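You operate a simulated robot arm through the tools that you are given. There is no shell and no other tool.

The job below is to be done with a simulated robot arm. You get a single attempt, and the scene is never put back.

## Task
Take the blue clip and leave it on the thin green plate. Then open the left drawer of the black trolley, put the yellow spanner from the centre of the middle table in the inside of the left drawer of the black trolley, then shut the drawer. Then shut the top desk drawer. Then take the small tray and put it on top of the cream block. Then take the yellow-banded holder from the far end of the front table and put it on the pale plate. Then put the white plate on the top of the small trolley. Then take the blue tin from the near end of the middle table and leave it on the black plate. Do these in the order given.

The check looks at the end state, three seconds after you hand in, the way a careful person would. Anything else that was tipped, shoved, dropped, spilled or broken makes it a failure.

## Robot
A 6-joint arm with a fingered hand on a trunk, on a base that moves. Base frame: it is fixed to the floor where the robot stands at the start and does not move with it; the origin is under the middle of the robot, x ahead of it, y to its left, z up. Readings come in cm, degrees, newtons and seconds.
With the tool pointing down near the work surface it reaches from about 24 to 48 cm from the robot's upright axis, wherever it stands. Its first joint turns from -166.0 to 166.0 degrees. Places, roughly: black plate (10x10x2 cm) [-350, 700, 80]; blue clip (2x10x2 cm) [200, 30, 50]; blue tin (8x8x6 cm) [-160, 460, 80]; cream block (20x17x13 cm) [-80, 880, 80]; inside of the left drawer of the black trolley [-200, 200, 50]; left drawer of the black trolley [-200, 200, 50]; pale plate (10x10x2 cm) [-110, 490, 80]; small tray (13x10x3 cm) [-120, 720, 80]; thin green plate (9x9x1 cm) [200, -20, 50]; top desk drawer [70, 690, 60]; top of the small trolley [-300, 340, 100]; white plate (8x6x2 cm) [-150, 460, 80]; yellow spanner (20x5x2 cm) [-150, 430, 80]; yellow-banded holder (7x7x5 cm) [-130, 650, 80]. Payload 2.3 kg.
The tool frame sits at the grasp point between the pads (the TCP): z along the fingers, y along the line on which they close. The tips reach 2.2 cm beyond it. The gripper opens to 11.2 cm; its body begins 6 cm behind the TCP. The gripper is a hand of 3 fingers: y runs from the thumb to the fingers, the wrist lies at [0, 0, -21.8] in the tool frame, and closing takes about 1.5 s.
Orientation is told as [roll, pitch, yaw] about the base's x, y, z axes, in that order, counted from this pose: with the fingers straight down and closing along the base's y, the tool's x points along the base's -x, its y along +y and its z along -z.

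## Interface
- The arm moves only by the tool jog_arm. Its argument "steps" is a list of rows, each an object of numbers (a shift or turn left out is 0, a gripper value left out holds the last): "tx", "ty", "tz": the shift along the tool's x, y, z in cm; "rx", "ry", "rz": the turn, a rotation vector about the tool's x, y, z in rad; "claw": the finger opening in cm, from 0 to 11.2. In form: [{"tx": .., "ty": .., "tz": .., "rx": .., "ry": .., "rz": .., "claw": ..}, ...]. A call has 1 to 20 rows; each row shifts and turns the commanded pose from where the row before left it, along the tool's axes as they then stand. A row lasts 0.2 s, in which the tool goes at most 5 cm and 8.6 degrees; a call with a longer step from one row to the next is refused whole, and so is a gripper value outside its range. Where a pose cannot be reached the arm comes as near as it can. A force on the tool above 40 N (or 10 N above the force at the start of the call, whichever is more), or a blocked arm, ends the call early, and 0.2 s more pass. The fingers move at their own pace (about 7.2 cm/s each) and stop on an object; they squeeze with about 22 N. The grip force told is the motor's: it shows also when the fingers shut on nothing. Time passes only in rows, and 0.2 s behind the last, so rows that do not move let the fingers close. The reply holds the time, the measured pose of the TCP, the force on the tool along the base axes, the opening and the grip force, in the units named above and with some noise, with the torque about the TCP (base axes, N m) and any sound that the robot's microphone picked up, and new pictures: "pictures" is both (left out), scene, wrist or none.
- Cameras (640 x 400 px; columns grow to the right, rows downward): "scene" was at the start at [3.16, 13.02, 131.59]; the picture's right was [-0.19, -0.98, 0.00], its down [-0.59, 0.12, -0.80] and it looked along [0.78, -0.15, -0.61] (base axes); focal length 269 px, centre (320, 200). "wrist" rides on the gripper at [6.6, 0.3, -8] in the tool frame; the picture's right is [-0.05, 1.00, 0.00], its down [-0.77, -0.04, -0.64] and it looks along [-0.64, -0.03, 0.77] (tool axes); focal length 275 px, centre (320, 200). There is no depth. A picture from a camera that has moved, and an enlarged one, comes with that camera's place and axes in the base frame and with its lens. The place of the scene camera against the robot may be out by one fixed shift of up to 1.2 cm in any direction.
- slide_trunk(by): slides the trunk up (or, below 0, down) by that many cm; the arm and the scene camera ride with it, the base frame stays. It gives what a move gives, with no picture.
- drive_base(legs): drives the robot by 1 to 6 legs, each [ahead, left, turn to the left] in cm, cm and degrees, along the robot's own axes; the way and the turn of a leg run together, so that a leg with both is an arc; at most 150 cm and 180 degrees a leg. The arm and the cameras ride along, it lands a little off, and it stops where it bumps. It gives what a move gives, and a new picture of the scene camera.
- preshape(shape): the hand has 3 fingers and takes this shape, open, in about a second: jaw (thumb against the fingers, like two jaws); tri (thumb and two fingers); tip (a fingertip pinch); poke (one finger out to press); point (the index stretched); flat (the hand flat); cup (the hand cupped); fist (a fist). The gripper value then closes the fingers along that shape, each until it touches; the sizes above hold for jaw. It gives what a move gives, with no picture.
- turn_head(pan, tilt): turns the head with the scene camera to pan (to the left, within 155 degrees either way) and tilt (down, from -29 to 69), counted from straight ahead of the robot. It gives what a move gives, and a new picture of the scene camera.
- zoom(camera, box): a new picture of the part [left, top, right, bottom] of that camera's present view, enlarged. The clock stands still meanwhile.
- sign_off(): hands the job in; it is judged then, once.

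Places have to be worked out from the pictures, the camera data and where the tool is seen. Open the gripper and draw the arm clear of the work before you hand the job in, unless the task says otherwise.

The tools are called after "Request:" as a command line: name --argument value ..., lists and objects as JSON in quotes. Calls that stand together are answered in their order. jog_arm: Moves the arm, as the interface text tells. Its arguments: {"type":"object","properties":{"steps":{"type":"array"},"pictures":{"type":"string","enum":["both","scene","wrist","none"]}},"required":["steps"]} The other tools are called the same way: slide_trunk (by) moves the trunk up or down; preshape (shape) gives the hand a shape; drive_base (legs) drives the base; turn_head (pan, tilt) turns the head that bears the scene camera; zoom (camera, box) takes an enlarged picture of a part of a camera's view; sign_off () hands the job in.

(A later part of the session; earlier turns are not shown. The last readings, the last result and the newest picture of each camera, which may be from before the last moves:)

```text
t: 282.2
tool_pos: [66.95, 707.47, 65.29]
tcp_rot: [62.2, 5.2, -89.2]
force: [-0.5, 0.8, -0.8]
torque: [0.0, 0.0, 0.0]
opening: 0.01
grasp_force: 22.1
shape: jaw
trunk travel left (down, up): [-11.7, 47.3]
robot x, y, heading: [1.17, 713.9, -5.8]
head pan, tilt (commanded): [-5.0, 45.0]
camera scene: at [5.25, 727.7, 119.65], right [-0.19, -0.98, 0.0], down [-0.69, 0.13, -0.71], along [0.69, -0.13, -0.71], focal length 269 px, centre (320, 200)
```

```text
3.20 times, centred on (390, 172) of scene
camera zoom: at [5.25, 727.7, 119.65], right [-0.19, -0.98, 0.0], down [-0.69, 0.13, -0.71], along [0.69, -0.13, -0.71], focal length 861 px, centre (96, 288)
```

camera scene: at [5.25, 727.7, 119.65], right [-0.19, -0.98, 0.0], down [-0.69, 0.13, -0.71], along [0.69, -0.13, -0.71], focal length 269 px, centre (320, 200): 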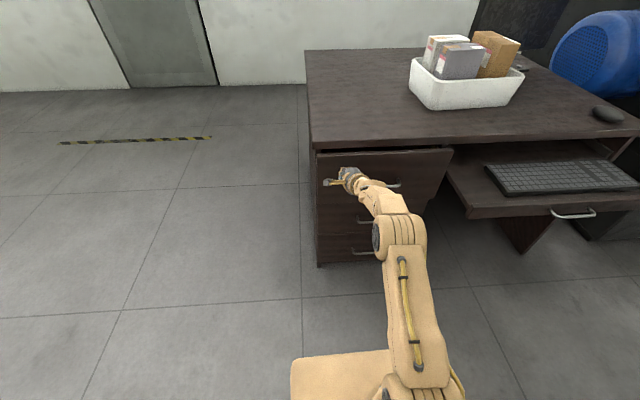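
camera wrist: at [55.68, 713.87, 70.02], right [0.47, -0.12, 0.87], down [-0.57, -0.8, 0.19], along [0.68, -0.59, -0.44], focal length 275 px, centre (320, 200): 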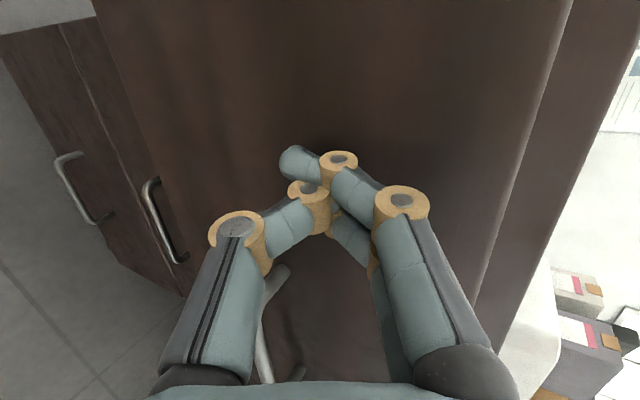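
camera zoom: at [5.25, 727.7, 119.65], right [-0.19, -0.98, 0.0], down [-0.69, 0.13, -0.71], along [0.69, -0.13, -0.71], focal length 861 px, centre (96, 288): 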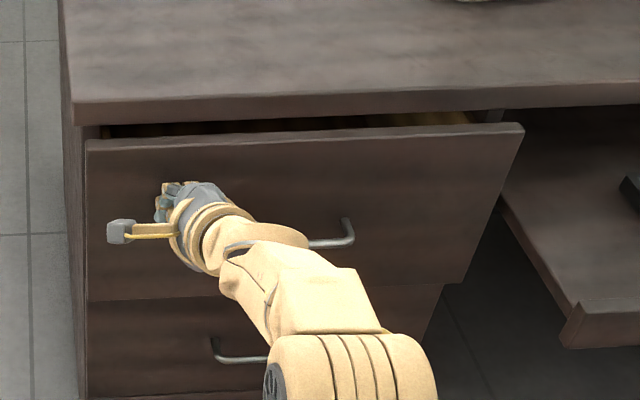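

A gap of ~2–3 cm remains at the top edge. I push on gently.

Request:
jog_arm --steps '[{"tx": -0.07, "ty": 0.3, "tz": 0.55}, {"tx": -0.07, "ty": 0.3, "tz": 0.55}, {"tx": -0.07, "ty": 0.3, "tz": 0.55}, {"tx": -0.07, "ty": 0.3, "tz": 0.55}]' --pictures "scene"

Request:
zoom --camera "scene" --box '[290, 110, 490, 235]'

```text
t: 283.2
tool_pos: [69.37, 707.06, 65.3]
tcp_rot: [61.9, 5.3, -89.2]
force: [-0.4, 0.5, 0.4]
torque: [-0.01, -0.01, 0.01]
opening: 0.0
grasp_force: 21.9
shape: jaw
trunk travel left (down, up): [-11.7, 47.3]
robot x, y, heading: [1.49, 714.19, -6.2]
head pan, tilt (commanded): [-5.0, 45.0]
camera scene: at [5.26, 727.7, 119.65], right [-0.19, -0.98, 0.0], down [-0.69, 0.13, -0.71], along [0.69, -0.13, -0.71], focal length 269 px, centre (320, 200)
```

scene: 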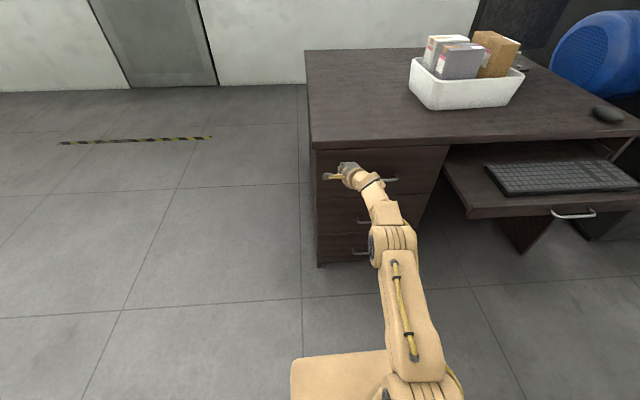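

```text
3.20 times, centred on (390, 172) of scene
camera zoom: at [5.26, 727.7, 119.65], right [-0.19, -0.98, 0.0], down [-0.69, 0.13, -0.71], along [0.69, -0.13, -0.71], focal length 861 px, centre (96, 288)
```

zoom: 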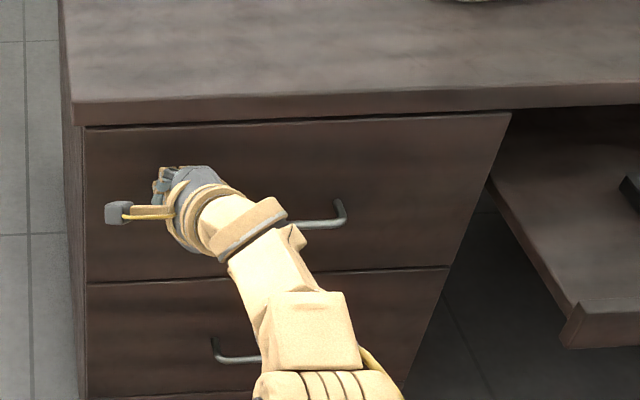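

It looks nearly flush. I push 1–1.5 cm more to reach the stop, guided by force.

Request:
jog_arm --steps '[{"tx": -0.04, "ty": 0.19, "tz": 0.35}, {"tx": -0.04, "ty": 0.19, "tz": 0.35}, {"tx": -0.04, "ty": 0.19, "tz": 0.35}]' --pictures "scene"

Request:
zoom --camera "scene" --box '[290, 110, 490, 235]'

```text
t: 284.0
tool_pos: [69.85, 707.15, 65.39]
tcp_rot: [62.0, 5.3, -89.1]
force: [-22.7, 6.0, -2.5]
torque: [0.03, 0.07, 0.06]
opening: 0.01
grasp_force: 22.9
shape: jaw
out of reach, approached as far as the arm can: row 3
trunk travel left (down, up): [-11.7, 47.3]
robot x, y, heading: [1.14, 714.03, -5.8]
head pan, tilt (commanded): [-5.0, 45.0]
camera scene: at [4.96, 727.78, 119.65], right [-0.19, -0.98, 0.0], down [-0.69, 0.13, -0.71], along [0.7, -0.13, -0.71], focal length 269 px, centre (320, 200)
```

scene: 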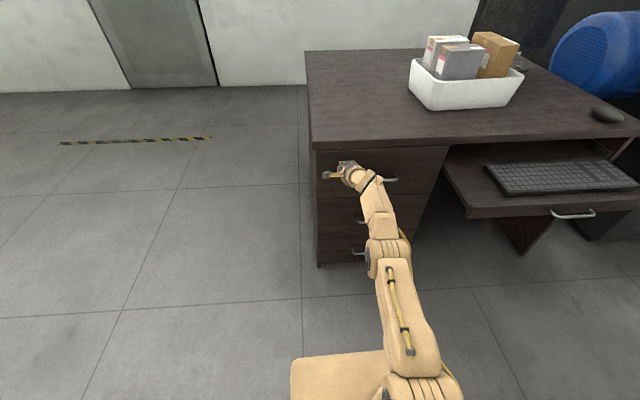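

```text
3.20 times, centred on (390, 172) of scene
camera zoom: at [4.96, 727.78, 119.65], right [-0.19, -0.98, 0.0], down [-0.69, 0.13, -0.71], along [0.7, -0.13, -0.71], focal length 861 px, centre (96, 288)
```

zoom: 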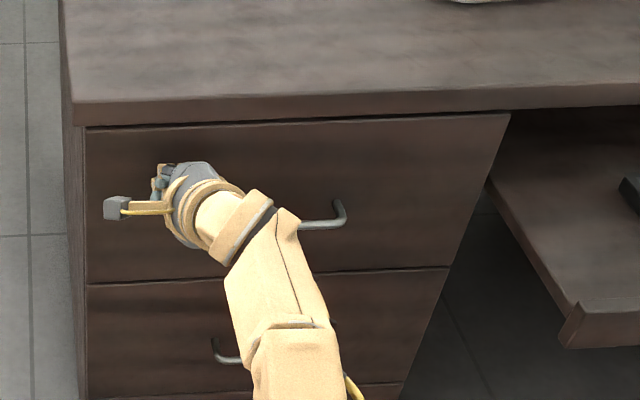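

The drawer is at its stop (-23 N) and flush. I back off, fold the arm and raise the trunk, then look toward the front table for the small tray.

Request:
jog_arm --steps '[{"tx": 0.1, "ty": -0.9, "tz": -1.7}, {"tx": 0.1, "ty": -0.9, "tz": -1.7}, {"tx": 0.1, "ty": -0.9, "tz": -1.7}, {"tx": 0.1, "ty": -0.9, "tz": -1.7}]' --pictures "none"

Request:
drive_base --legs '[[-20, 0, 0]]'

Request:
jog_arm --steps '[{"ty": -1.2, "tz": -2.2, "rx": 0.15}, {"ty": -1.5, "tz": -2.0, "rx": 0.15}, {"ty": -1.8, "tz": -1.75, "rx": 0.15}, {"ty": -2.1, "tz": -1.45, "rx": 0.15}, {"ty": -2.3, "tz": -1.1, "rx": 0.15}, {"ty": -2.4, "tz": -0.7, "rx": 0.15}, {"ty": -2.5, "tz": -0.3, "rx": 0.15}, {"ty": -1, "rx": 0.03, "ry": -0.09}]' --pictures "none"

Request:
slide_trunk --by 32

Request:
turn_head --pan 150 --tilt 30

```text
t: 285.0
tool_pos: [69.65, 706.04, 65.14]
tcp_rot: [61.9, 5.3, -89.2]
force: [-0.3, 1.2, -0.1]
torque: [-0.04, 0.01, 0.04]
opening: 0.01
grasp_force: 22.0
shape: jaw
out of reach, approached as far as the arm can: row 1, 2, 3, 4
trunk travel left (down, up): [-11.7, 47.3]
robot x, y, heading: [0.94, 714.26, -5.5]
head pan, tilt (commanded): [-5.0, 45.0]
```

```text
t: 286.6
tool_pos: [49.48, 708.29, 65.27]
tcp_rot: [62.0, 5.3, -89.0]
force: [-1.0, -0.2, -0.4]
torque: [0.03, -0.04, -0.01]
opening: 0.0
grasp_force: 21.5
shape: jaw
trunk travel left (down, up): [-11.7, 47.3]
robot x, y, heading: [-18.8, 715.93, -5.8]
head pan, tilt (commanded): [-5.0, 45.0]
camera scene: at [-14.95, 729.76, 119.65], right [-0.19, -0.98, 0.0], down [-0.69, 0.13, -0.71], along [0.69, -0.13, -0.71], focal length 269 px, centre (320, 200)
```

scene: 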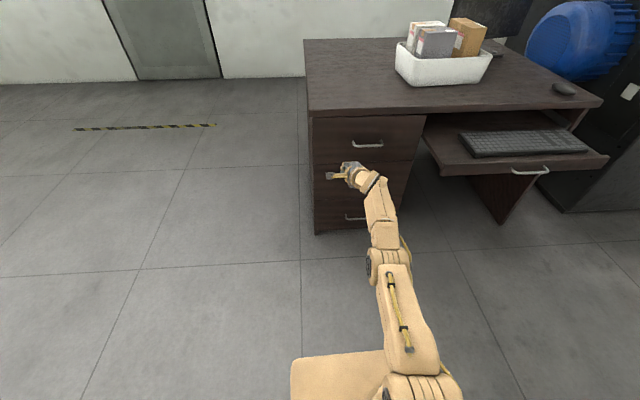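

```text
t: 288.4
tool_pos: [29.47, 709.14, 64.29]
tcp_rot: [0.0, 0.1, -89.1]
force: [0.8, -0.8, 0.5]
torque: [-0.01, 0.0, -0.03]
opening: 0.0
grasp_force: 21.7
shape: jaw
out of reach, approached as far as the arm can: row 1, 4, 5, 6, 7, 8
trunk travel left (down, up): [-11.7, 47.3]
robot x, y, heading: [-18.94, 716.04, -6.1]
head pan, tilt (commanded): [-5.0, 45.0]
```

```text
t: 291.6
tool_pos: [29.46, 709.12, 96.34]
tcp_rot: [0.1, 0.1, -89.1]
force: [0.4, -0.2, -0.2]
torque: [0.01, 0.02, -0.01]
opening: 0.0
grasp_force: 22.3
shape: jaw
trunk travel left (down, up): [-43.7, 15.3]
robot x, y, heading: [-18.79, 716.31, -6.0]
head pan, tilt (commanded): [-5.0, 45.0]
```

```text
t: 294.0
tool_pos: [29.53, 709.2, 96.36]
tcp_rot: [0.2, 0.1, -89.1]
force: [-0.6, 0.2, 0.4]
torque: [-0.01, 0.02, 0.02]
opening: 0.0
grasp_force: 21.9
shape: jaw
trunk travel left (down, up): [-43.7, 15.3]
robot x, y, heading: [-18.91, 716.25, -5.9]
head pan, tilt (commanded): [150.0, 30.0]
camera scene: at [-30.27, 736.57, 153.91], right [0.58, 0.81, 0.0], down [0.41, -0.29, -0.87], along [-0.7, 0.51, -0.5], focal length 269 px, centre (320, 200)
```

scene: 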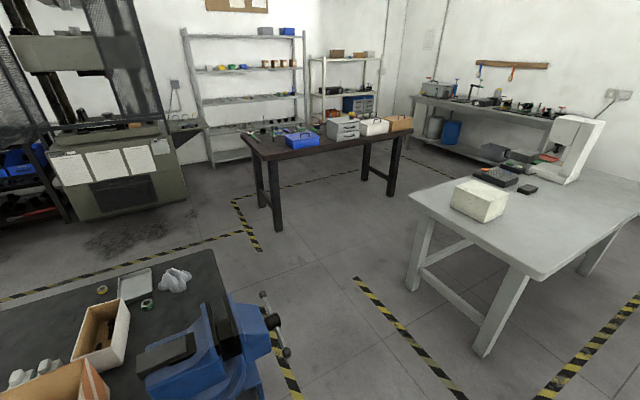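

The desk drawer is shut. In this view I see the front table (with vise, boxes and a small white tray at about (-122, 723)) and the grey table with the cream block. I zoom in on both.

Request:
zoom --camera "scene" --box '[60, 240, 220, 340]'

Request:
zoom --camera "scene" --box '[400, 110, 640, 260]'

```text
4.00 times, centred on (140, 290) of scene
camera zoom: at [-30.27, 736.57, 153.91], right [0.58, 0.81, 0.0], down [0.41, -0.29, -0.87], along [-0.7, 0.51, -0.5], focal length 1077 px, centre (1040, -160)
```

zoom: 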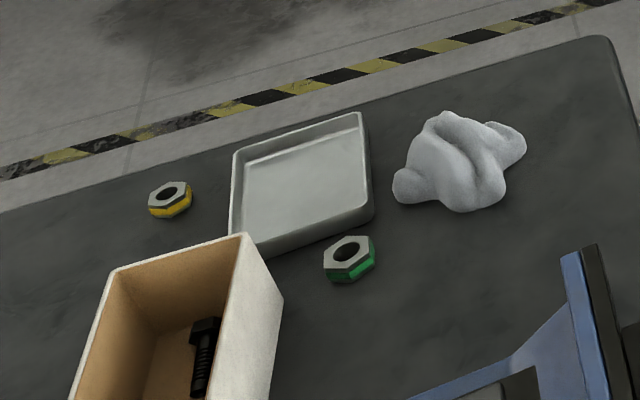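

```text
2.67 times, centred on (520, 185) of scene
camera zoom: at [-30.27, 736.57, 153.91], right [0.58, 0.81, 0.0], down [0.41, -0.29, -0.87], along [-0.7, 0.51, -0.5], focal length 718 px, centre (-213, 240)
```

zoom: 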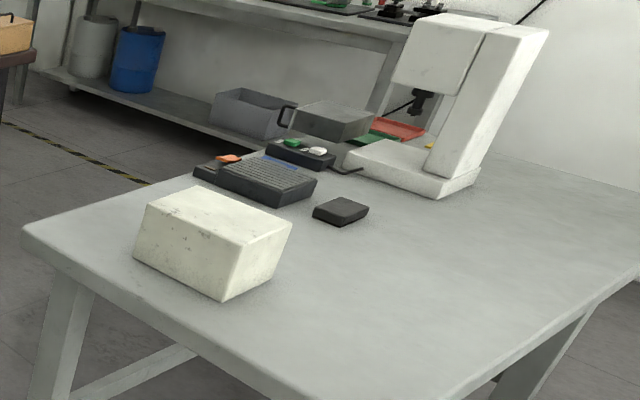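

The tray centre is about (-120, 723.7), 13 cm along x and 10 cm along y, very near the table's west edge. I go round the north end of the front table (corridor y≈805) to its west side.

Request:
drive_base --legs '[[-5, 0, 6], [0, 88, 0]]'

Request:
turn_head --pan 155 --tilt 35

```text
t: 299.2
tool_pos: [24.48, 802.77, 96.33]
tcp_rot: [0.1, 0.1, -83.1]
force: [0.7, 0.6, 0.0]
torque: [0.02, 0.02, 0.03]
opening: 0.0
grasp_force: 21.7
shape: jaw
trunk travel left (down, up): [-43.7, 15.3]
robot x, y, heading: [-24.28, 804.95, 0.2]
head pan, tilt (commanded): [150.0, 30.0]
camera scene: at [-37.77, 823.73, 153.91], right [0.5, 0.87, 0.0], down [0.43, -0.25, -0.87], along [-0.75, 0.43, -0.5], focal length 269 px, centre (320, 200)
```

scene: 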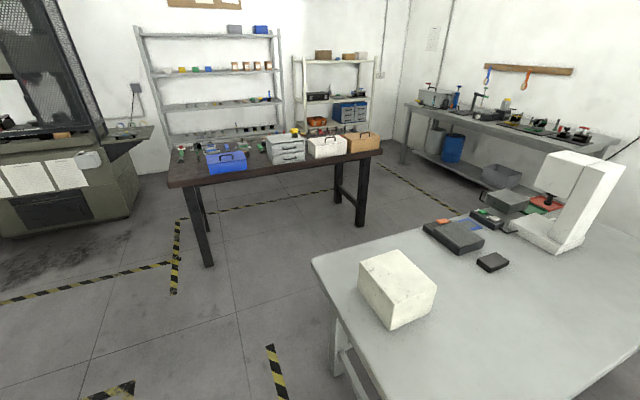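

```text
t: 299.8
tool_pos: [24.42, 802.81, 96.34]
tcp_rot: [0.1, 0.1, -83.2]
force: [0.0, 0.1, 0.3]
torque: [0.01, 0.04, -0.03]
opening: 0.03
grasp_force: 21.6
shape: jaw
trunk travel left (down, up): [-43.7, 15.3]
robot x, y, heading: [-24.98, 804.76, 0.5]
head pan, tilt (commanded): [154.7, 35.0]
camera scene: at [-37.9, 822.93, 153.14], right [0.42, 0.91, 0.0], down [0.52, -0.24, -0.82], along [-0.74, 0.35, -0.57], focal length 269 px, centre (320, 200)
```

scene: 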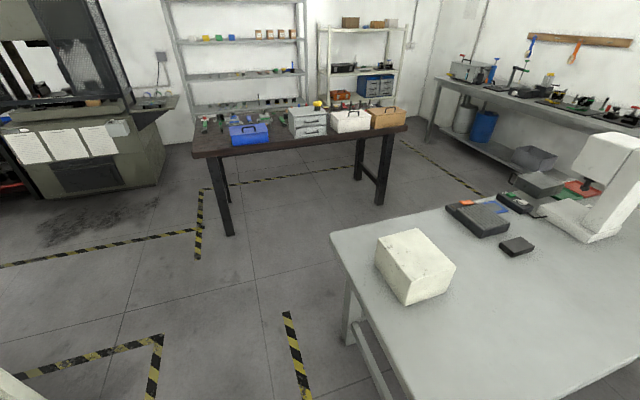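

I continue west along the corridor (slightly south, y≈797), then down the west side of the front table to the tray.

Request:
drive_base --legs '[[-70, -8, 0], [-68, 0, 0]]'

Request:
turn_head --pan -40 --tilt 40

```text
t: 307.1
tool_pos: [-114.0, 794.22, 96.38]
tcp_rot: [0.1, 0.2, -82.6]
force: [0.0, -0.6, 0.3]
torque: [0.01, 0.0, 0.0]
opening: 0.01
grasp_force: 22.0
shape: jaw
trunk travel left (down, up): [-43.7, 15.3]
robot x, y, heading: [-162.98, 795.64, 0.6]
head pan, tilt (commanded): [154.7, 35.0]
camera scene: at [-176.55, 813.83, 153.13], right [0.42, 0.91, 0.0], down [0.52, -0.24, -0.82], along [-0.74, 0.34, -0.57], focal length 269 px, centre (320, 200)
```

scene: 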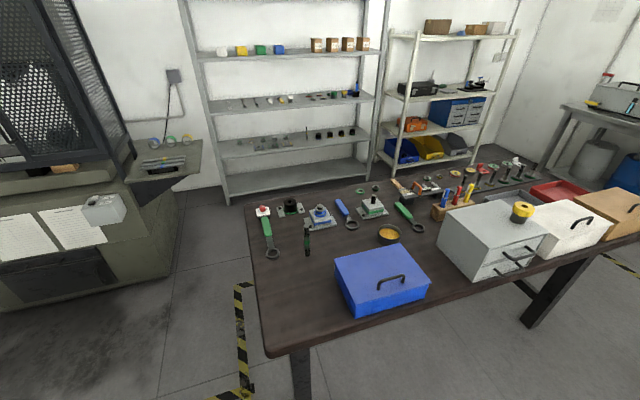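

```text
t: 309.9
tool_pos: [-114.03, 794.28, 96.34]
tcp_rot: [0.1, 0.1, -82.6]
force: [0.9, -0.5, -0.5]
torque: [0.0, 0.02, 0.0]
opening: 0.0
grasp_force: 22.3
shape: jaw
trunk travel left (down, up): [-43.7, 15.3]
robot x, y, heading: [-163.12, 795.51, 0.7]
head pan, tilt (commanded): [-40.0, 40.0]
camera scene: at [-161.92, 804.78, 152.38], right [-0.63, -0.77, 0.0], down [-0.5, 0.41, -0.77], along [0.59, -0.48, -0.64], focal length 269 px, centre (320, 200)
```

scene: 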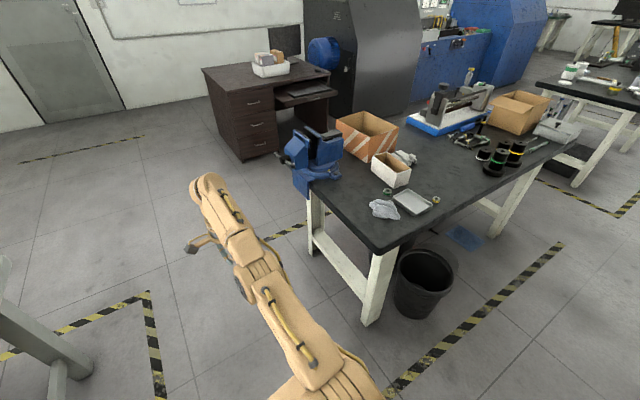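

A black bin stands by the table's west side near (-134, 701), so I'll stand a bit north of the tray at about (-160, 738). I retract the hand first and then move there.

Request:
jog_arm --steps '[{"ty": -3.5, "claw": 11.2}, {"ty": -3.5}, {"ty": -3.5}, {"ty": -3.5}]' --pictures "none"

Request:
drive_base --legs '[[2, -57.5, -0.7]]'

Request:
turn_head --pan -25 --tilt 50

Request:
zoom --camera "scene" --box '[240, 100, 480, 250]'

```text
t: 310.9
tool_pos: [-114.01, 794.22, 96.39]
tcp_rot: [0.1, 0.0, -82.6]
force: [0.0, -0.4, 0.6]
torque: [-0.01, 0.0, -0.01]
opening: 11.2
grasp_force: 0.0
shape: jaw
out of reach, approached as far as the arm can: row 1, 2, 3, 4
trunk travel left (down, up): [-43.7, 15.3]
robot x, y, heading: [-163.02, 796.02, 0.6]
head pan, tilt (commanded): [-40.0, 40.0]
```

```text
t: 314.2
tool_pos: [-111.48, 736.29, 96.36]
tcp_rot: [0.1, 0.1, -83.1]
force: [-0.1, 0.4, 0.6]
torque: [0.02, 0.01, 0.05]
opening: 11.21
grasp_force: 0.1
shape: jaw
trunk travel left (down, up): [-43.7, 15.3]
robot x, y, heading: [-160.6, 738.14, 0.1]
head pan, tilt (commanded): [-40.0, 40.0]
camera scene: at [-159.37, 747.21, 152.38], right [-0.64, -0.77, 0.0], down [-0.49, 0.41, -0.77], along [0.59, -0.49, -0.64], focal length 269 px, centre (320, 200)
```

scene: 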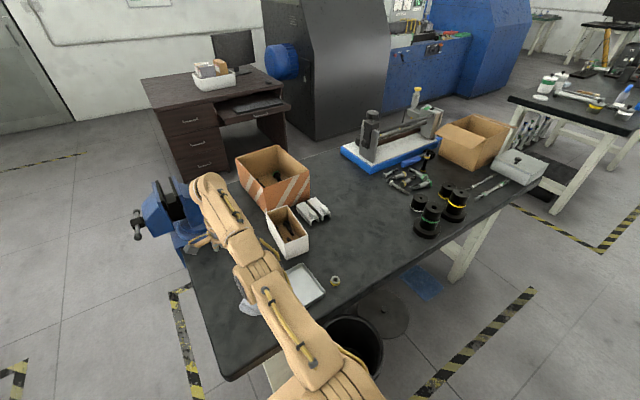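

```text
t: 315.0
tool_pos: [-111.56, 736.42, 96.36]
tcp_rot: [0.1, 0.2, -83.0]
force: [0.0, -0.4, 0.3]
torque: [0.0, -0.04, 0.01]
opening: 11.18
grasp_force: 0.2
shape: jaw
trunk travel left (down, up): [-43.7, 15.3]
robot x, y, heading: [-160.58, 737.85, 0.3]
head pan, tilt (commanded): [-25.0, 50.0]
camera scene: at [-158.91, 749.46, 150.97], right [-0.42, -0.91, 0.0], down [-0.7, 0.32, -0.64], along [0.58, -0.27, -0.77], focal length 269 px, centre (320, 200)
```

scene: 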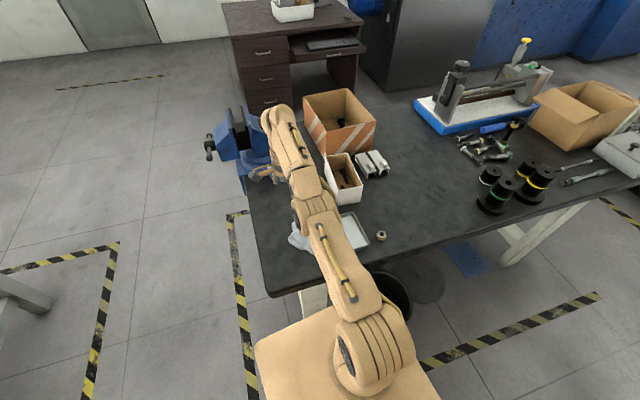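

```text
2.67 times, centred on (360, 175) of scene
camera zoom: at [-158.91, 749.46, 150.97], right [-0.42, -0.91, 0.0], down [-0.7, 0.32, -0.64], along [0.58, -0.27, -0.77], focal length 718 px, centre (213, 267)
```

zoom: 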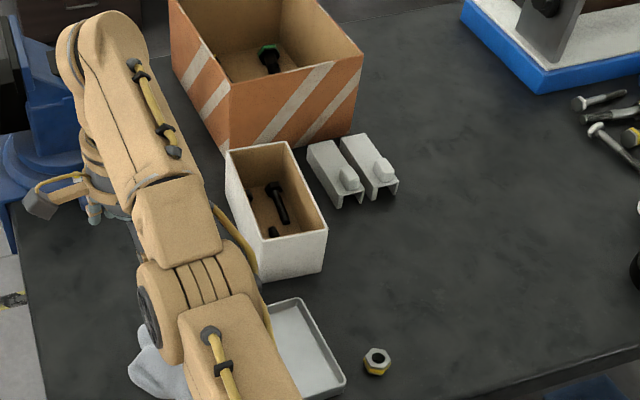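

The arm is fully stretched and did not retract with big steps. I try retracting with small steps first.

Request:
jog_arm --steps '[{"ty": -0.3}, {"ty": -0.3}, {"ty": -0.5}, {"ty": -0.5}, {"ty": -1}, {"ty": -1}]' --pictures "wrist"

```text
t: 316.4
tool_pos: [-111.6, 736.36, 96.47]
tcp_rot: [0.1, 0.1, -83.0]
force: [0.3, 0.1, -0.1]
torque: [0.0, -0.03, 0.02]
opening: 11.21
grasp_force: 0.0
shape: jaw
out of reach, approached as far as the arm can: row 2, 3, 4, 5, 6
trunk travel left (down, up): [-43.7, 15.3]
robot x, y, heading: [-160.44, 737.71, 0.4]
head pan, tilt (commanded): [-25.0, 50.0]
camera wrist: at [-112.15, 742.91, 104.39], right [1.0, 0.07, 0.0], down [0.06, -0.77, 0.63], along [0.05, -0.63, -0.77], focal length 275 px, centre (320, 200)
```

wrist: 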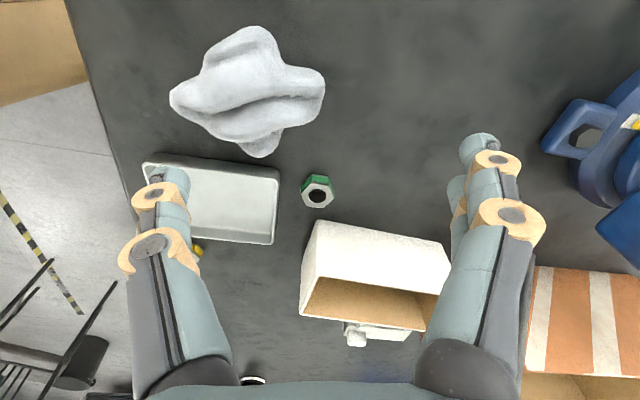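

The arm is at its straight singularity. I raise the trunk by 10 cm and lower the arm by the same amount, which bends the elbow, then retract.

Request:
slide_trunk --by 10

Request:
jog_arm --steps '[{"tz": 1.5}, {"tz": 1.5}, {"tz": 2}, {"tz": 2}, {"tz": 2}, {"ty": -1}, {"ty": -1}, {"ty": -2}]' --pictures "none"

```text
t: 317.7
tool_pos: [-111.58, 736.42, 106.45]
tcp_rot: [0.0, -0.1, -83.0]
force: [-0.3, -0.6, -0.1]
torque: [0.02, 0.01, 0.0]
opening: 11.2
grasp_force: 0.0
shape: jaw
trunk travel left (down, up): [-53.7, 5.3]
robot x, y, heading: [-160.46, 738.09, 0.1]
head pan, tilt (commanded): [-25.0, 50.0]
```

```text
t: 319.5
tool_pos: [-110.46, 735.91, 97.58]
tcp_rot: [0.0, 0.1, -83.0]
force: [0.4, 0.7, 0.2]
torque: [0.0, 0.04, 0.03]
opening: 11.2
grasp_force: 0.1
shape: jaw
out of reach, approached as far as the arm can: row 2, 4, 6, 7, 8
trunk travel left (down, up): [-53.7, 5.3]
robot x, y, heading: [-160.54, 738.38, 0.4]
head pan, tilt (commanded): [-25.0, 50.0]
```

The elbow seems stuck exactly straight. I try a combined down-and-back step, which should flex the elbow.

Request:
jog_arm --steps '[{"ty": -2, "tz": 4}, {"ty": -2, "tz": 1}, {"ty": -2}, {"ty": -2}]' --pictures "none"

```text
t: 320.5
tool_pos: [-110.85, 734.35, 91.81]
tcp_rot: [0.0, 0.1, -83.0]
force: [0.5, 0.9, -0.3]
torque: [0.01, 0.02, 0.02]
opening: 11.2
grasp_force: 0.2
shape: jaw
out of reach, approached as far as the arm can: row 1, 2, 3, 4
trunk travel left (down, up): [-53.7, 5.3]
robot x, y, heading: [-160.65, 738.28, 0.0]
head pan, tilt (commanded): [-25.0, 50.0]
```

Still straight. I back the robot away from the table (raising the trunk 5 cm first) so I can free the arm's posture safely in open space.

Request:
slide_trunk --by 5

Request:
drive_base --legs '[[-34, 0, 0]]'

Request:
jog_arm --steps '[{"ty": 3.2, "rx": -0.149}, {"ty": 3.2, "rx": -0.149}, {"ty": 3.2, "rx": -0.149}, {"ty": 3.2, "rx": -0.149}]' --pictures "scene"

```text
t: 321.4
tool_pos: [-110.78, 734.54, 96.77]
tcp_rot: [0.0, 0.0, -83.0]
force: [0.6, -0.1, -0.1]
torque: [-0.01, 0.01, 0.02]
opening: 11.22
grasp_force: 0.0
shape: jaw
trunk travel left (down, up): [-58.7, 0.3]
robot x, y, heading: [-160.3, 737.84, 0.4]
head pan, tilt (commanded): [-25.0, 50.0]
```

```text
t: 323.7
tool_pos: [-145.76, 734.1, 96.85]
tcp_rot: [0.1, 0.1, -83.2]
force: [0.2, 0.0, 0.6]
torque: [0.0, -0.03, -0.01]
opening: 11.2
grasp_force: 0.1
shape: jaw
trunk travel left (down, up): [-58.7, 0.3]
robot x, y, heading: [-195.09, 738.25, 0.1]
head pan, tilt (commanded): [-25.0, 50.0]
camera scene: at [-193.93, 749.33, 165.96], right [-0.42, -0.91, 0.0], down [-0.69, 0.32, -0.64], along [0.58, -0.27, -0.77], focal length 269 px, centre (320, 200)
```

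scene: 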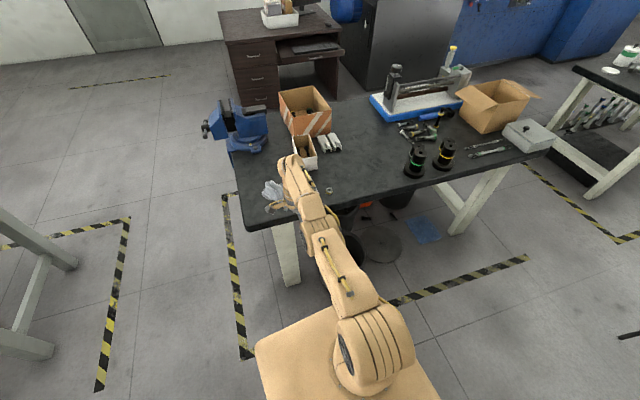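

```text
t: 324.7
tool_pos: [-133.6, 735.53, 99.47]
tcp_rot: [34.3, 0.1, -83.3]
force: [0.6, -1.3, -0.2]
torque: [0.02, 0.01, -0.02]
opening: 11.2
grasp_force: 0.0
shape: jaw
trunk travel left (down, up): [-58.7, 0.3]
robot x, y, heading: [-195.5, 737.86, 0.2]
head pan, tilt (commanded): [-25.0, 50.0]
camera scene: at [-193.87, 749.33, 165.96], right [-0.42, -0.91, 0.0], down [-0.7, 0.32, -0.64], along [0.58, -0.27, -0.77], focal length 269 px, centre (320, 200)
```

scene: 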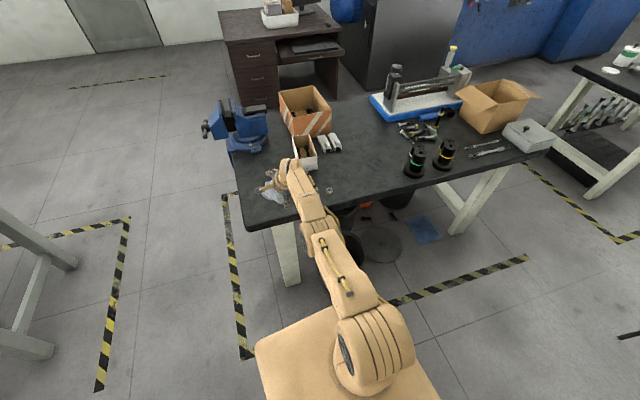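

Rotating about the wrist works. With the hand tilted 34° I now try to retract the arm.

Request:
jog_arm --steps '[{"ty": -1.65, "tz": -1.13}, {"ty": -1.65, "tz": -1.13}, {"ty": -1.65, "tz": -1.13}]' --pictures "none"

```text
t: 325.5
tool_pos: [-139.6, 734.99, 99.72]
tcp_rot: [34.5, 0.0, -83.2]
force: [-0.5, 0.3, 0.0]
torque: [0.03, 0.01, 0.02]
opening: 11.2
grasp_force: 0.1
shape: jaw
out of reach, approached as far as the arm can: row 1, 2
trunk travel left (down, up): [-58.7, 0.3]
robot x, y, heading: [-194.99, 737.87, 0.3]
head pan, tilt (commanded): [-25.0, 50.0]
```

The elbow is free now. I continue: untilt the hand about the wrist and retract further.

Request:
jog_arm --steps '[{"ty": -3.2, "rx": 0.149}, {"ty": -3.2, "rx": 0.149}, {"ty": -3.2, "rx": 0.149}, {"ty": -3.2, "rx": 0.149}, {"ty": -2}, {"ty": -2}, {"ty": -2}]' --pictures "none"

```text
t: 327.1
tool_pos: [-157.11, 732.81, 94.83]
tcp_rot: [0.0, 0.0, -83.2]
force: [0.4, -0.1, 0.8]
torque: [0.0, 0.0, -0.03]
opening: 11.16
grasp_force: 0.1
shape: jaw
trunk travel left (down, up): [-58.7, 0.3]
robot x, y, heading: [-195.45, 737.58, 0.1]
head pan, tilt (commanded): [-25.0, 50.0]
```

The arm is back in a bent, compact posture. I turn the hand so it closes across the tray's 10 cm width, shift it sideways, and drive to the table.

Request:
jog_arm --steps '[{"rz": -0.1356}, {"rz": -0.1356}, {"rz": -0.1356}, {"rz": -0.1356}, {"rz": -0.1356}, {"rz": -0.1356}, {"rz": -0.1356}, {"rz": -0.1356}, {"rz": -0.1356}, {"rz": -0.1356}, {"ty": -3}, {"ty": -3}, {"ty": -3}]' --pictures "none"

Request:
drive_base --legs '[[34.5, 0, 0]]'

Request:
jog_arm --steps '[{"ty": 0}]' --pictures "wrist"

```text
t: 329.9
tool_pos: [-158.03, 723.71, 95.15]
tcp_rot: [0.3, -0.1, -5.4]
force: [-0.1, -0.4, -0.3]
torque: [0.01, 0.01, 0.02]
opening: 11.21
grasp_force: 0.2
shape: jaw
trunk travel left (down, up): [-58.7, 0.3]
robot x, y, heading: [-195.82, 738.16, 0.3]
head pan, tilt (commanded): [-25.0, 50.0]
```

```text
t: 332.1
tool_pos: [-124.2, 724.12, 95.11]
tcp_rot: [0.2, 0.2, -5.2]
force: [0.3, 0.1, -0.3]
torque: [0.01, 0.0, 0.0]
opening: 11.2
grasp_force: 0.1
shape: jaw
trunk travel left (down, up): [-58.7, 0.3]
robot x, y, heading: [-161.91, 738.16, 0.7]
head pan, tilt (commanded): [-25.0, 50.0]
camera scene: at [-160.15, 749.51, 165.96], right [-0.42, -0.91, 0.0], down [-0.7, 0.32, -0.64], along [0.58, -0.27, -0.77], focal length 269 px, centre (320, 200)
```

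scene: 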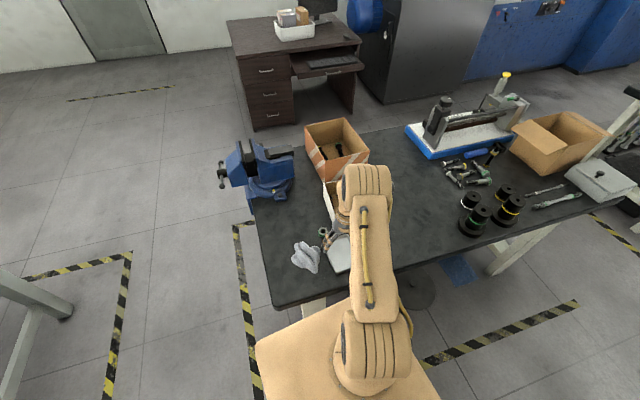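

```text
t: 332.5
tool_pos: [-124.29, 724.02, 95.29]
tcp_rot: [0.0, 0.0, -5.2]
force: [0.3, -0.4, 0.8]
torque: [0.03, -0.01, 0.0]
opening: 11.19
grasp_force: 0.2
shape: jaw
trunk travel left (down, up): [-58.7, 0.3]
robot x, y, heading: [-161.18, 738.56, 0.4]
head pan, tilt (commanded): [-25.0, 50.0]
camera wrist: at [-130.92, 725.05, 103.15], right [0.14, 0.99, 0.0], down [0.76, -0.11, 0.64], along [0.63, -0.09, -0.77], focal length 275 px, centre (320, 200)
```

wrist: 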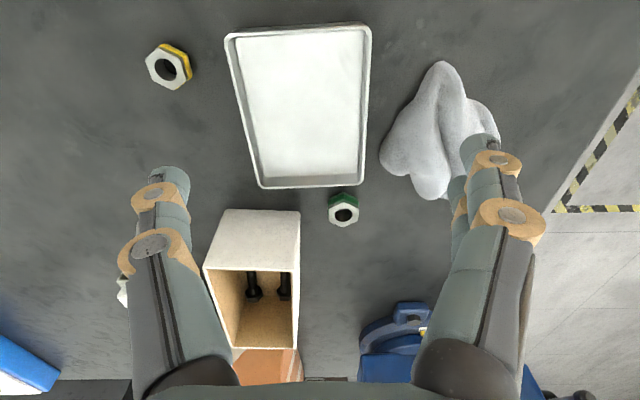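

The wrist view shows the tray at centre (-122.2, 722.8), about 9.3–10 cm wide, so it fits the opening. To keep clear of the cloth I grasp 2 cm west of its centre; I align and go halfway down.

Request:
jog_arm --steps '[{"tx": -0.4, "ty": -1.37}, {"tz": 2.5}, {"tz": 2.5}, {"tz": 1}]' --pictures "wrist"

```text
t: 333.5
tool_pos: [-124.01, 722.79, 89.17]
tcp_rot: [0.1, 0.0, -5.1]
force: [-0.7, -0.2, 0.4]
torque: [0.0, -0.02, -0.04]
opening: 11.2
grasp_force: 0.2
shape: jaw
trunk travel left (down, up): [-58.7, 0.3]
robot x, y, heading: [-161.67, 738.38, 0.4]
head pan, tilt (commanded): [-25.0, 50.0]
camera wrist: at [-130.6, 723.69, 97.06], right [0.14, 0.99, 0.0], down [0.76, -0.11, 0.64], along [0.63, -0.09, -0.77], focal length 275 px, centre (320, 200)
```

wrist: 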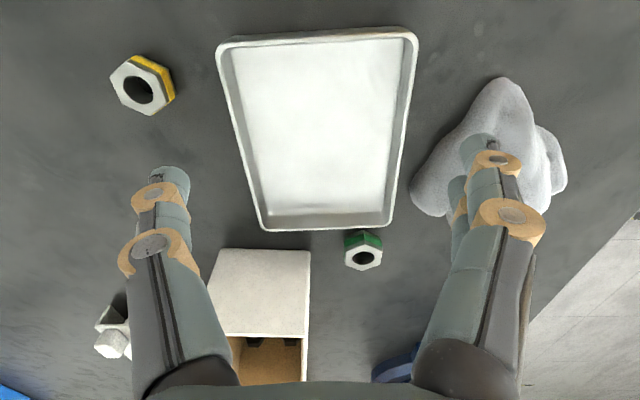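

Centred on the tray (rim ≈9.2 cm wide). I narrow the opening to 10.6 cm to keep the fingers off the cloth, shift 0.4 cm west and descend.

Request:
jog_arm --steps '[{"tx": 0.4, "tz": 1, "claw": 10.6}, {"tz": 1.5}, {"tz": 1}]' --pictures "wrist"

```text
t: 334.3
tool_pos: [-124.19, 722.82, 85.58]
tcp_rot: [0.1, 0.1, -5.2]
force: [0.3, 0.7, 0.1]
torque: [-0.03, 0.04, 0.01]
opening: 10.62
grasp_force: 0.2
shape: jaw
trunk travel left (down, up): [-58.7, 0.3]
robot x, y, heading: [-161.75, 738.01, 0.6]
head pan, tilt (commanded): [-25.0, 50.0]
camera wrist: at [-130.93, 723.68, 93.59], right [0.14, 0.99, 0.0], down [0.76, -0.11, 0.64], along [0.63, -0.09, -0.77], focal length 275 px, centre (320, 200)
```

wrist: 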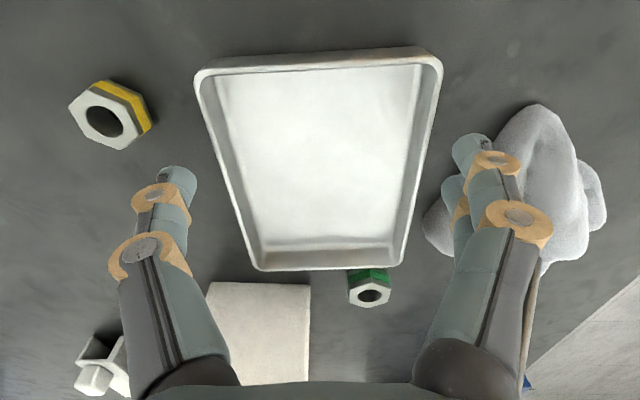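

The fingers pass clear of cloth and nut. I descend the last 2.7 cm.

Request:
jog_arm --steps '[{"tz": 1}, {"tz": 1}, {"tz": 0.6}]' --pictures "wrist"

```text
t: 335.1
tool_pos: [-124.37, 722.82, 82.9]
tcp_rot: [0.2, 0.0, -5.2]
force: [-0.6, 0.1, 0.7]
torque: [-0.01, -0.02, -0.01]
opening: 10.59
grasp_force: 0.1
shape: jaw
trunk travel left (down, up): [-58.7, 0.3]
robot x, y, heading: [-161.71, 738.1, 0.3]
head pan, tilt (commanded): [-25.0, 50.0]
camera wrist: at [-130.96, 723.72, 90.94], right [0.14, 0.99, 0.0], down [0.77, -0.11, 0.64], along [0.63, -0.09, -0.77], focal length 275 px, centre (320, 200)
```

wrist: 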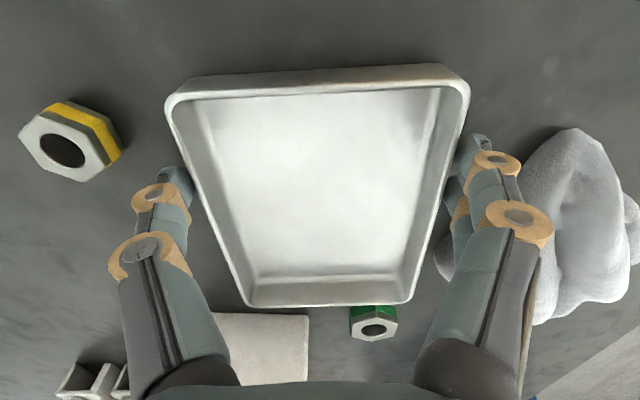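

The tray is between thumb and fingers. I close the gripper.

Request:
jog_arm --steps '[{"claw": 9.5}, {"claw": 8.5}, {"claw": 7}, {"claw": 6}, {"claw": 6}, {"claw": 6}]' --pictures "wrist"

```text
t: 336.5
tool_pos: [-124.27, 722.85, 82.95]
tcp_rot: [0.1, 0.0, -5.2]
force: [0.1, 0.6, 0.5]
torque: [0.03, -0.01, 0.01]
opening: 9.57
grasp_force: 22.3
shape: jaw
trunk travel left (down, up): [-58.7, 0.3]
robot x, y, heading: [-161.79, 738.03, 0.2]
head pan, tilt (commanded): [-25.0, 50.0]
camera wrist: at [-130.94, 723.71, 90.96], right [0.14, 0.99, 0.0], down [0.76, -0.11, 0.64], along [0.63, -0.09, -0.77], focal length 275 px, centre (320, 200)
```

wrist: 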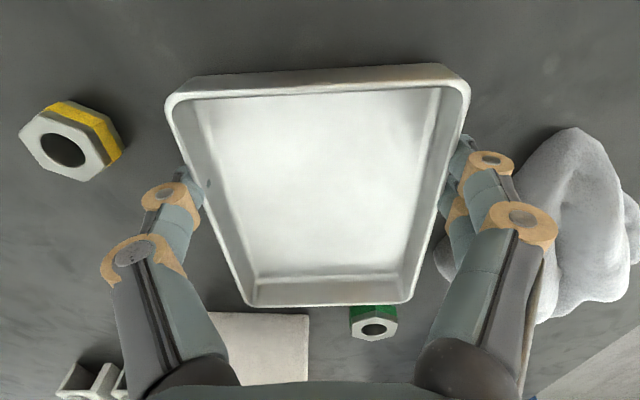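

Gripped (9.57 cm, 22 N). I lift the tray straight up.

Request:
jog_arm --steps '[{"tz": -0.5}, {"tz": -1.5}, {"tz": -3}, {"tz": -3}, {"tz": -3}, {"tz": -2}, {"tz": 0}]' --pictures "wrist"

```text
t: 338.1
tool_pos: [-124.35, 722.86, 96.19]
tcp_rot: [0.1, 0.0, -5.2]
force: [-0.1, -0.1, -1.1]
torque: [-0.02, 0.05, 0.0]
opening: 9.57
grasp_force: 22.1
shape: jaw
trunk travel left (down, up): [-58.7, 0.3]
robot x, y, heading: [-161.42, 738.0, 0.5]
head pan, tilt (commanded): [-25.0, 50.0]
camera wrist: at [-131.0, 723.72, 104.17], right [0.14, 0.99, 0.0], down [0.77, -0.11, 0.63], along [0.63, -0.08, -0.77], focal length 275 px, centre (320, 200)
```

wrist: 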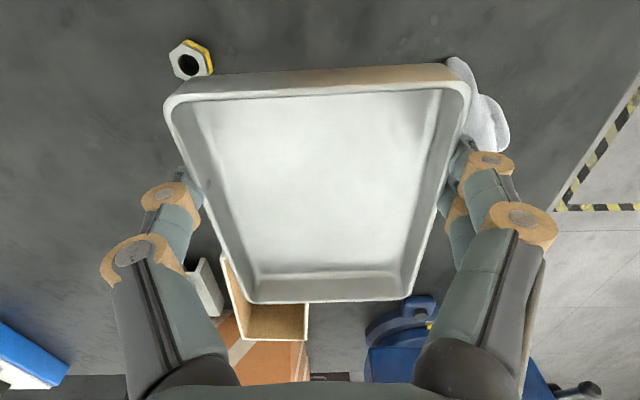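

The tray hangs firmly. I raise it to clear the cream block's height (TCP ≈103), back off, go north and turn to face the grey table.

Request:
jog_arm --steps '[{"tz": -2}, {"tz": -2}, {"tz": -2}, {"tz": -1}]' --pictures "none"

Request:
drive_base --legs '[[-8, 0, 0], [0, 58, 0], [0, 0, 84]]'

Request:
turn_head --pan -50 --tilt 35

```text
t: 339.1
tool_pos: [-124.41, 722.6, 103.16]
tcp_rot: [0.1, 0.0, -5.3]
force: [0.8, 0.7, -1.0]
torque: [-0.01, 0.05, 0.03]
opening: 9.58
grasp_force: 22.3
shape: jaw
trunk travel left (down, up): [-58.7, 0.3]
robot x, y, heading: [-161.76, 738.42, 0.5]
head pan, tilt (commanded): [-25.0, 50.0]
```

```text
t: 346.6
tool_pos: [-150.2, 829.97, 103.17]
tcp_rot: [0.1, 0.0, 77.5]
force: [0.3, -0.7, -0.9]
torque: [-0.02, 0.02, -0.01]
opening: 9.59
grasp_force: 21.6
shape: jaw
trunk travel left (down, up): [-58.7, 0.3]
robot x, y, heading: [-170.35, 794.6, 83.4]
head pan, tilt (commanded): [-25.0, 50.0]
camera scene: at [-180.25, 797.63, 165.96], right [0.85, -0.53, 0.0], down [-0.4, -0.65, -0.64], along [0.34, 0.55, -0.77], focal length 269 px, centre (320, 200)
```

scene: 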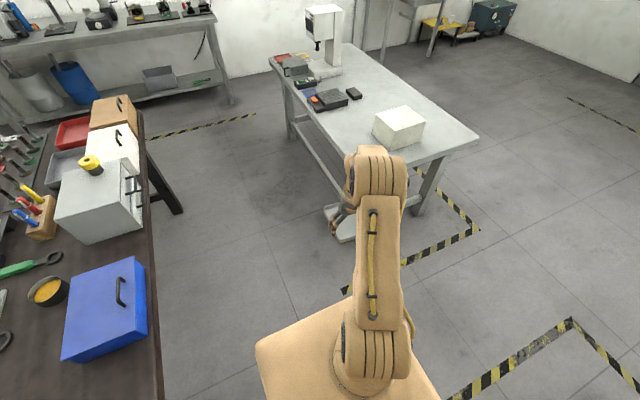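

```text
t: 347.4
tool_pos: [-150.27, 829.83, 103.2]
tcp_rot: [0.1, 0.0, 77.5]
force: [0.5, -0.3, -0.9]
torque: [-0.04, 0.0, -0.01]
opening: 9.57
grasp_force: 22.3
shape: jaw
trunk travel left (down, up): [-58.7, 0.3]
robot x, y, heading: [-170.21, 794.67, 83.2]
head pan, tilt (commanded): [-50.0, 35.0]
camera scene: at [-176.94, 795.92, 168.13], right [0.55, -0.84, 0.0], down [-0.48, -0.31, -0.82], along [0.68, 0.45, -0.57], focal length 269 px, centre (320, 200)
```

scene: 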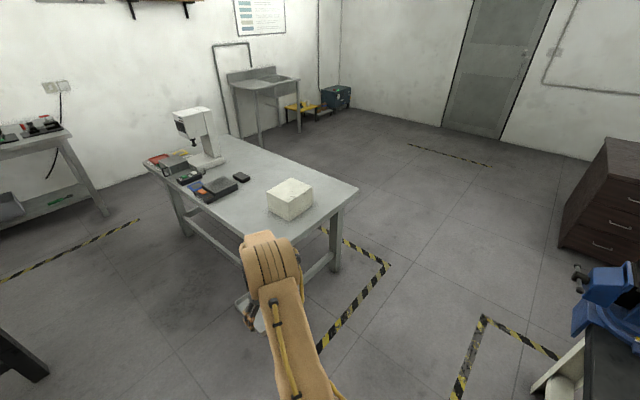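

The grey table's south edge runs from about (-108, 861) to (-50.6, 852). I zoom on the cream block to measure it.

Request:
zoom --camera "scene" --box '[230, 150, 390, 250]'

```text
4.00 times, centred on (310, 200) of scene
camera zoom: at [-176.94, 795.92, 168.13], right [0.55, -0.84, 0.0], down [-0.48, -0.31, -0.82], along [0.68, 0.45, -0.57], focal length 1077 px, centre (360, 200)
```

zoom: 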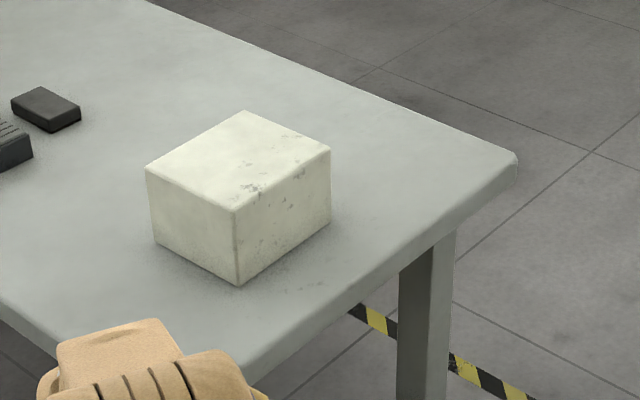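

The block's top face (z≈93) is centred near (-88, 871.6), about 18 × 15.5 cm. I move right and forward so the tray hangs in front of it, then check.

Request:
drive_base --legs '[[0, -56.8, 0.8], [28, 0, 0]]'

Request:
turn_head --pan -15 --tilt 50

Request:
jog_arm --steps '[{"ty": 0}]' --pictures "wrist"

```text
t: 352.2
tool_pos: [-92.28, 852.47, 103.19]
tcp_rot: [0.1, 0.2, 79.0]
force: [0.3, 1.2, -2.0]
torque: [-0.04, -0.01, -0.01]
opening: 9.56
grasp_force: 22.1
shape: jaw
trunk travel left (down, up): [-58.7, 0.3]
robot x, y, heading: [-111.55, 817.11, 84.6]
head pan, tilt (commanded): [-50.0, 35.0]
camera scene: at [-117.9, 817.78, 168.14], right [0.57, -0.82, 0.0], down [-0.47, -0.33, -0.82], along [0.67, 0.47, -0.57], focal length 269 px, centre (320, 200)
```

scene: 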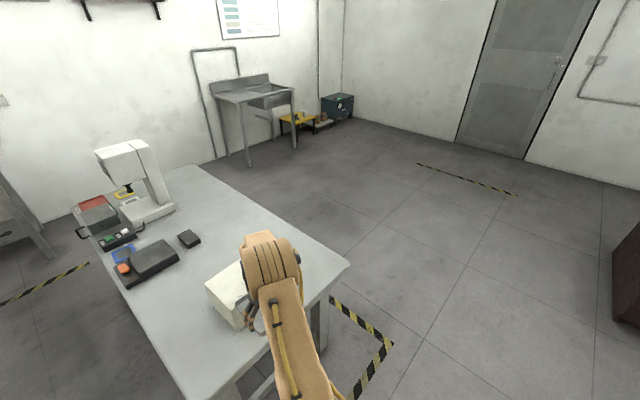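

```text
t: 353.3
tool_pos: [-92.27, 852.51, 103.16]
tcp_rot: [0.0, 0.1, 79.2]
force: [-0.2, 1.0, -0.2]
torque: [-0.02, 0.0, -0.03]
opening: 9.59
grasp_force: 22.3
shape: jaw
trunk travel left (down, up): [-58.7, 0.3]
robot x, y, heading: [-111.28, 816.85, 85.0]
head pan, tilt (commanded): [-15.0, 50.0]
camera scene: at [-122.46, 819.93, 165.97], right [0.94, -0.35, 0.0], down [-0.27, -0.72, -0.64], along [0.22, 0.6, -0.77], focal length 269 px, centre (320, 200)
```

scene: 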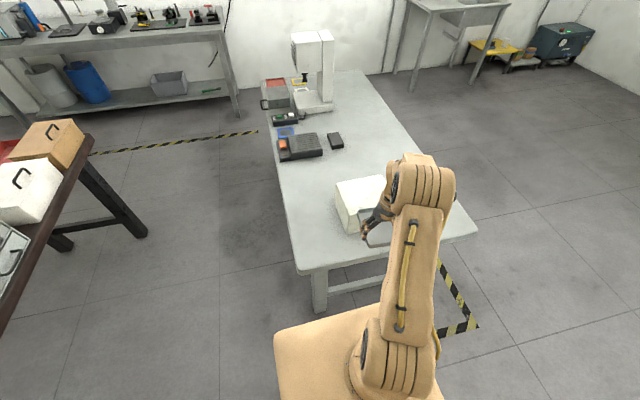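

```text
t: 353.7
tool_pos: [-92.29, 852.49, 103.1]
tcp_rot: [0.1, 0.2, 79.1]
force: [-0.8, -0.2, -1.6]
torque: [-0.09, 0.01, 0.01]
opening: 9.56
grasp_force: 22.1
shape: jaw
trunk travel left (down, up): [-58.7, 0.3]
robot x, y, heading: [-110.9, 816.83, 85.0]
head pan, tilt (commanded): [-15.0, 50.0]
camera wrist: at [-93.93, 846.01, 111.2], right [-0.97, 0.23, 0.0], down [0.18, 0.75, 0.64], along [0.15, 0.62, -0.77], focal length 275 px, centre (320, 200)
```

wrist: 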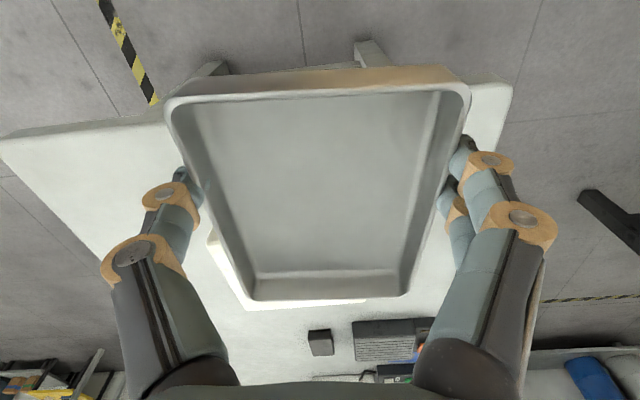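

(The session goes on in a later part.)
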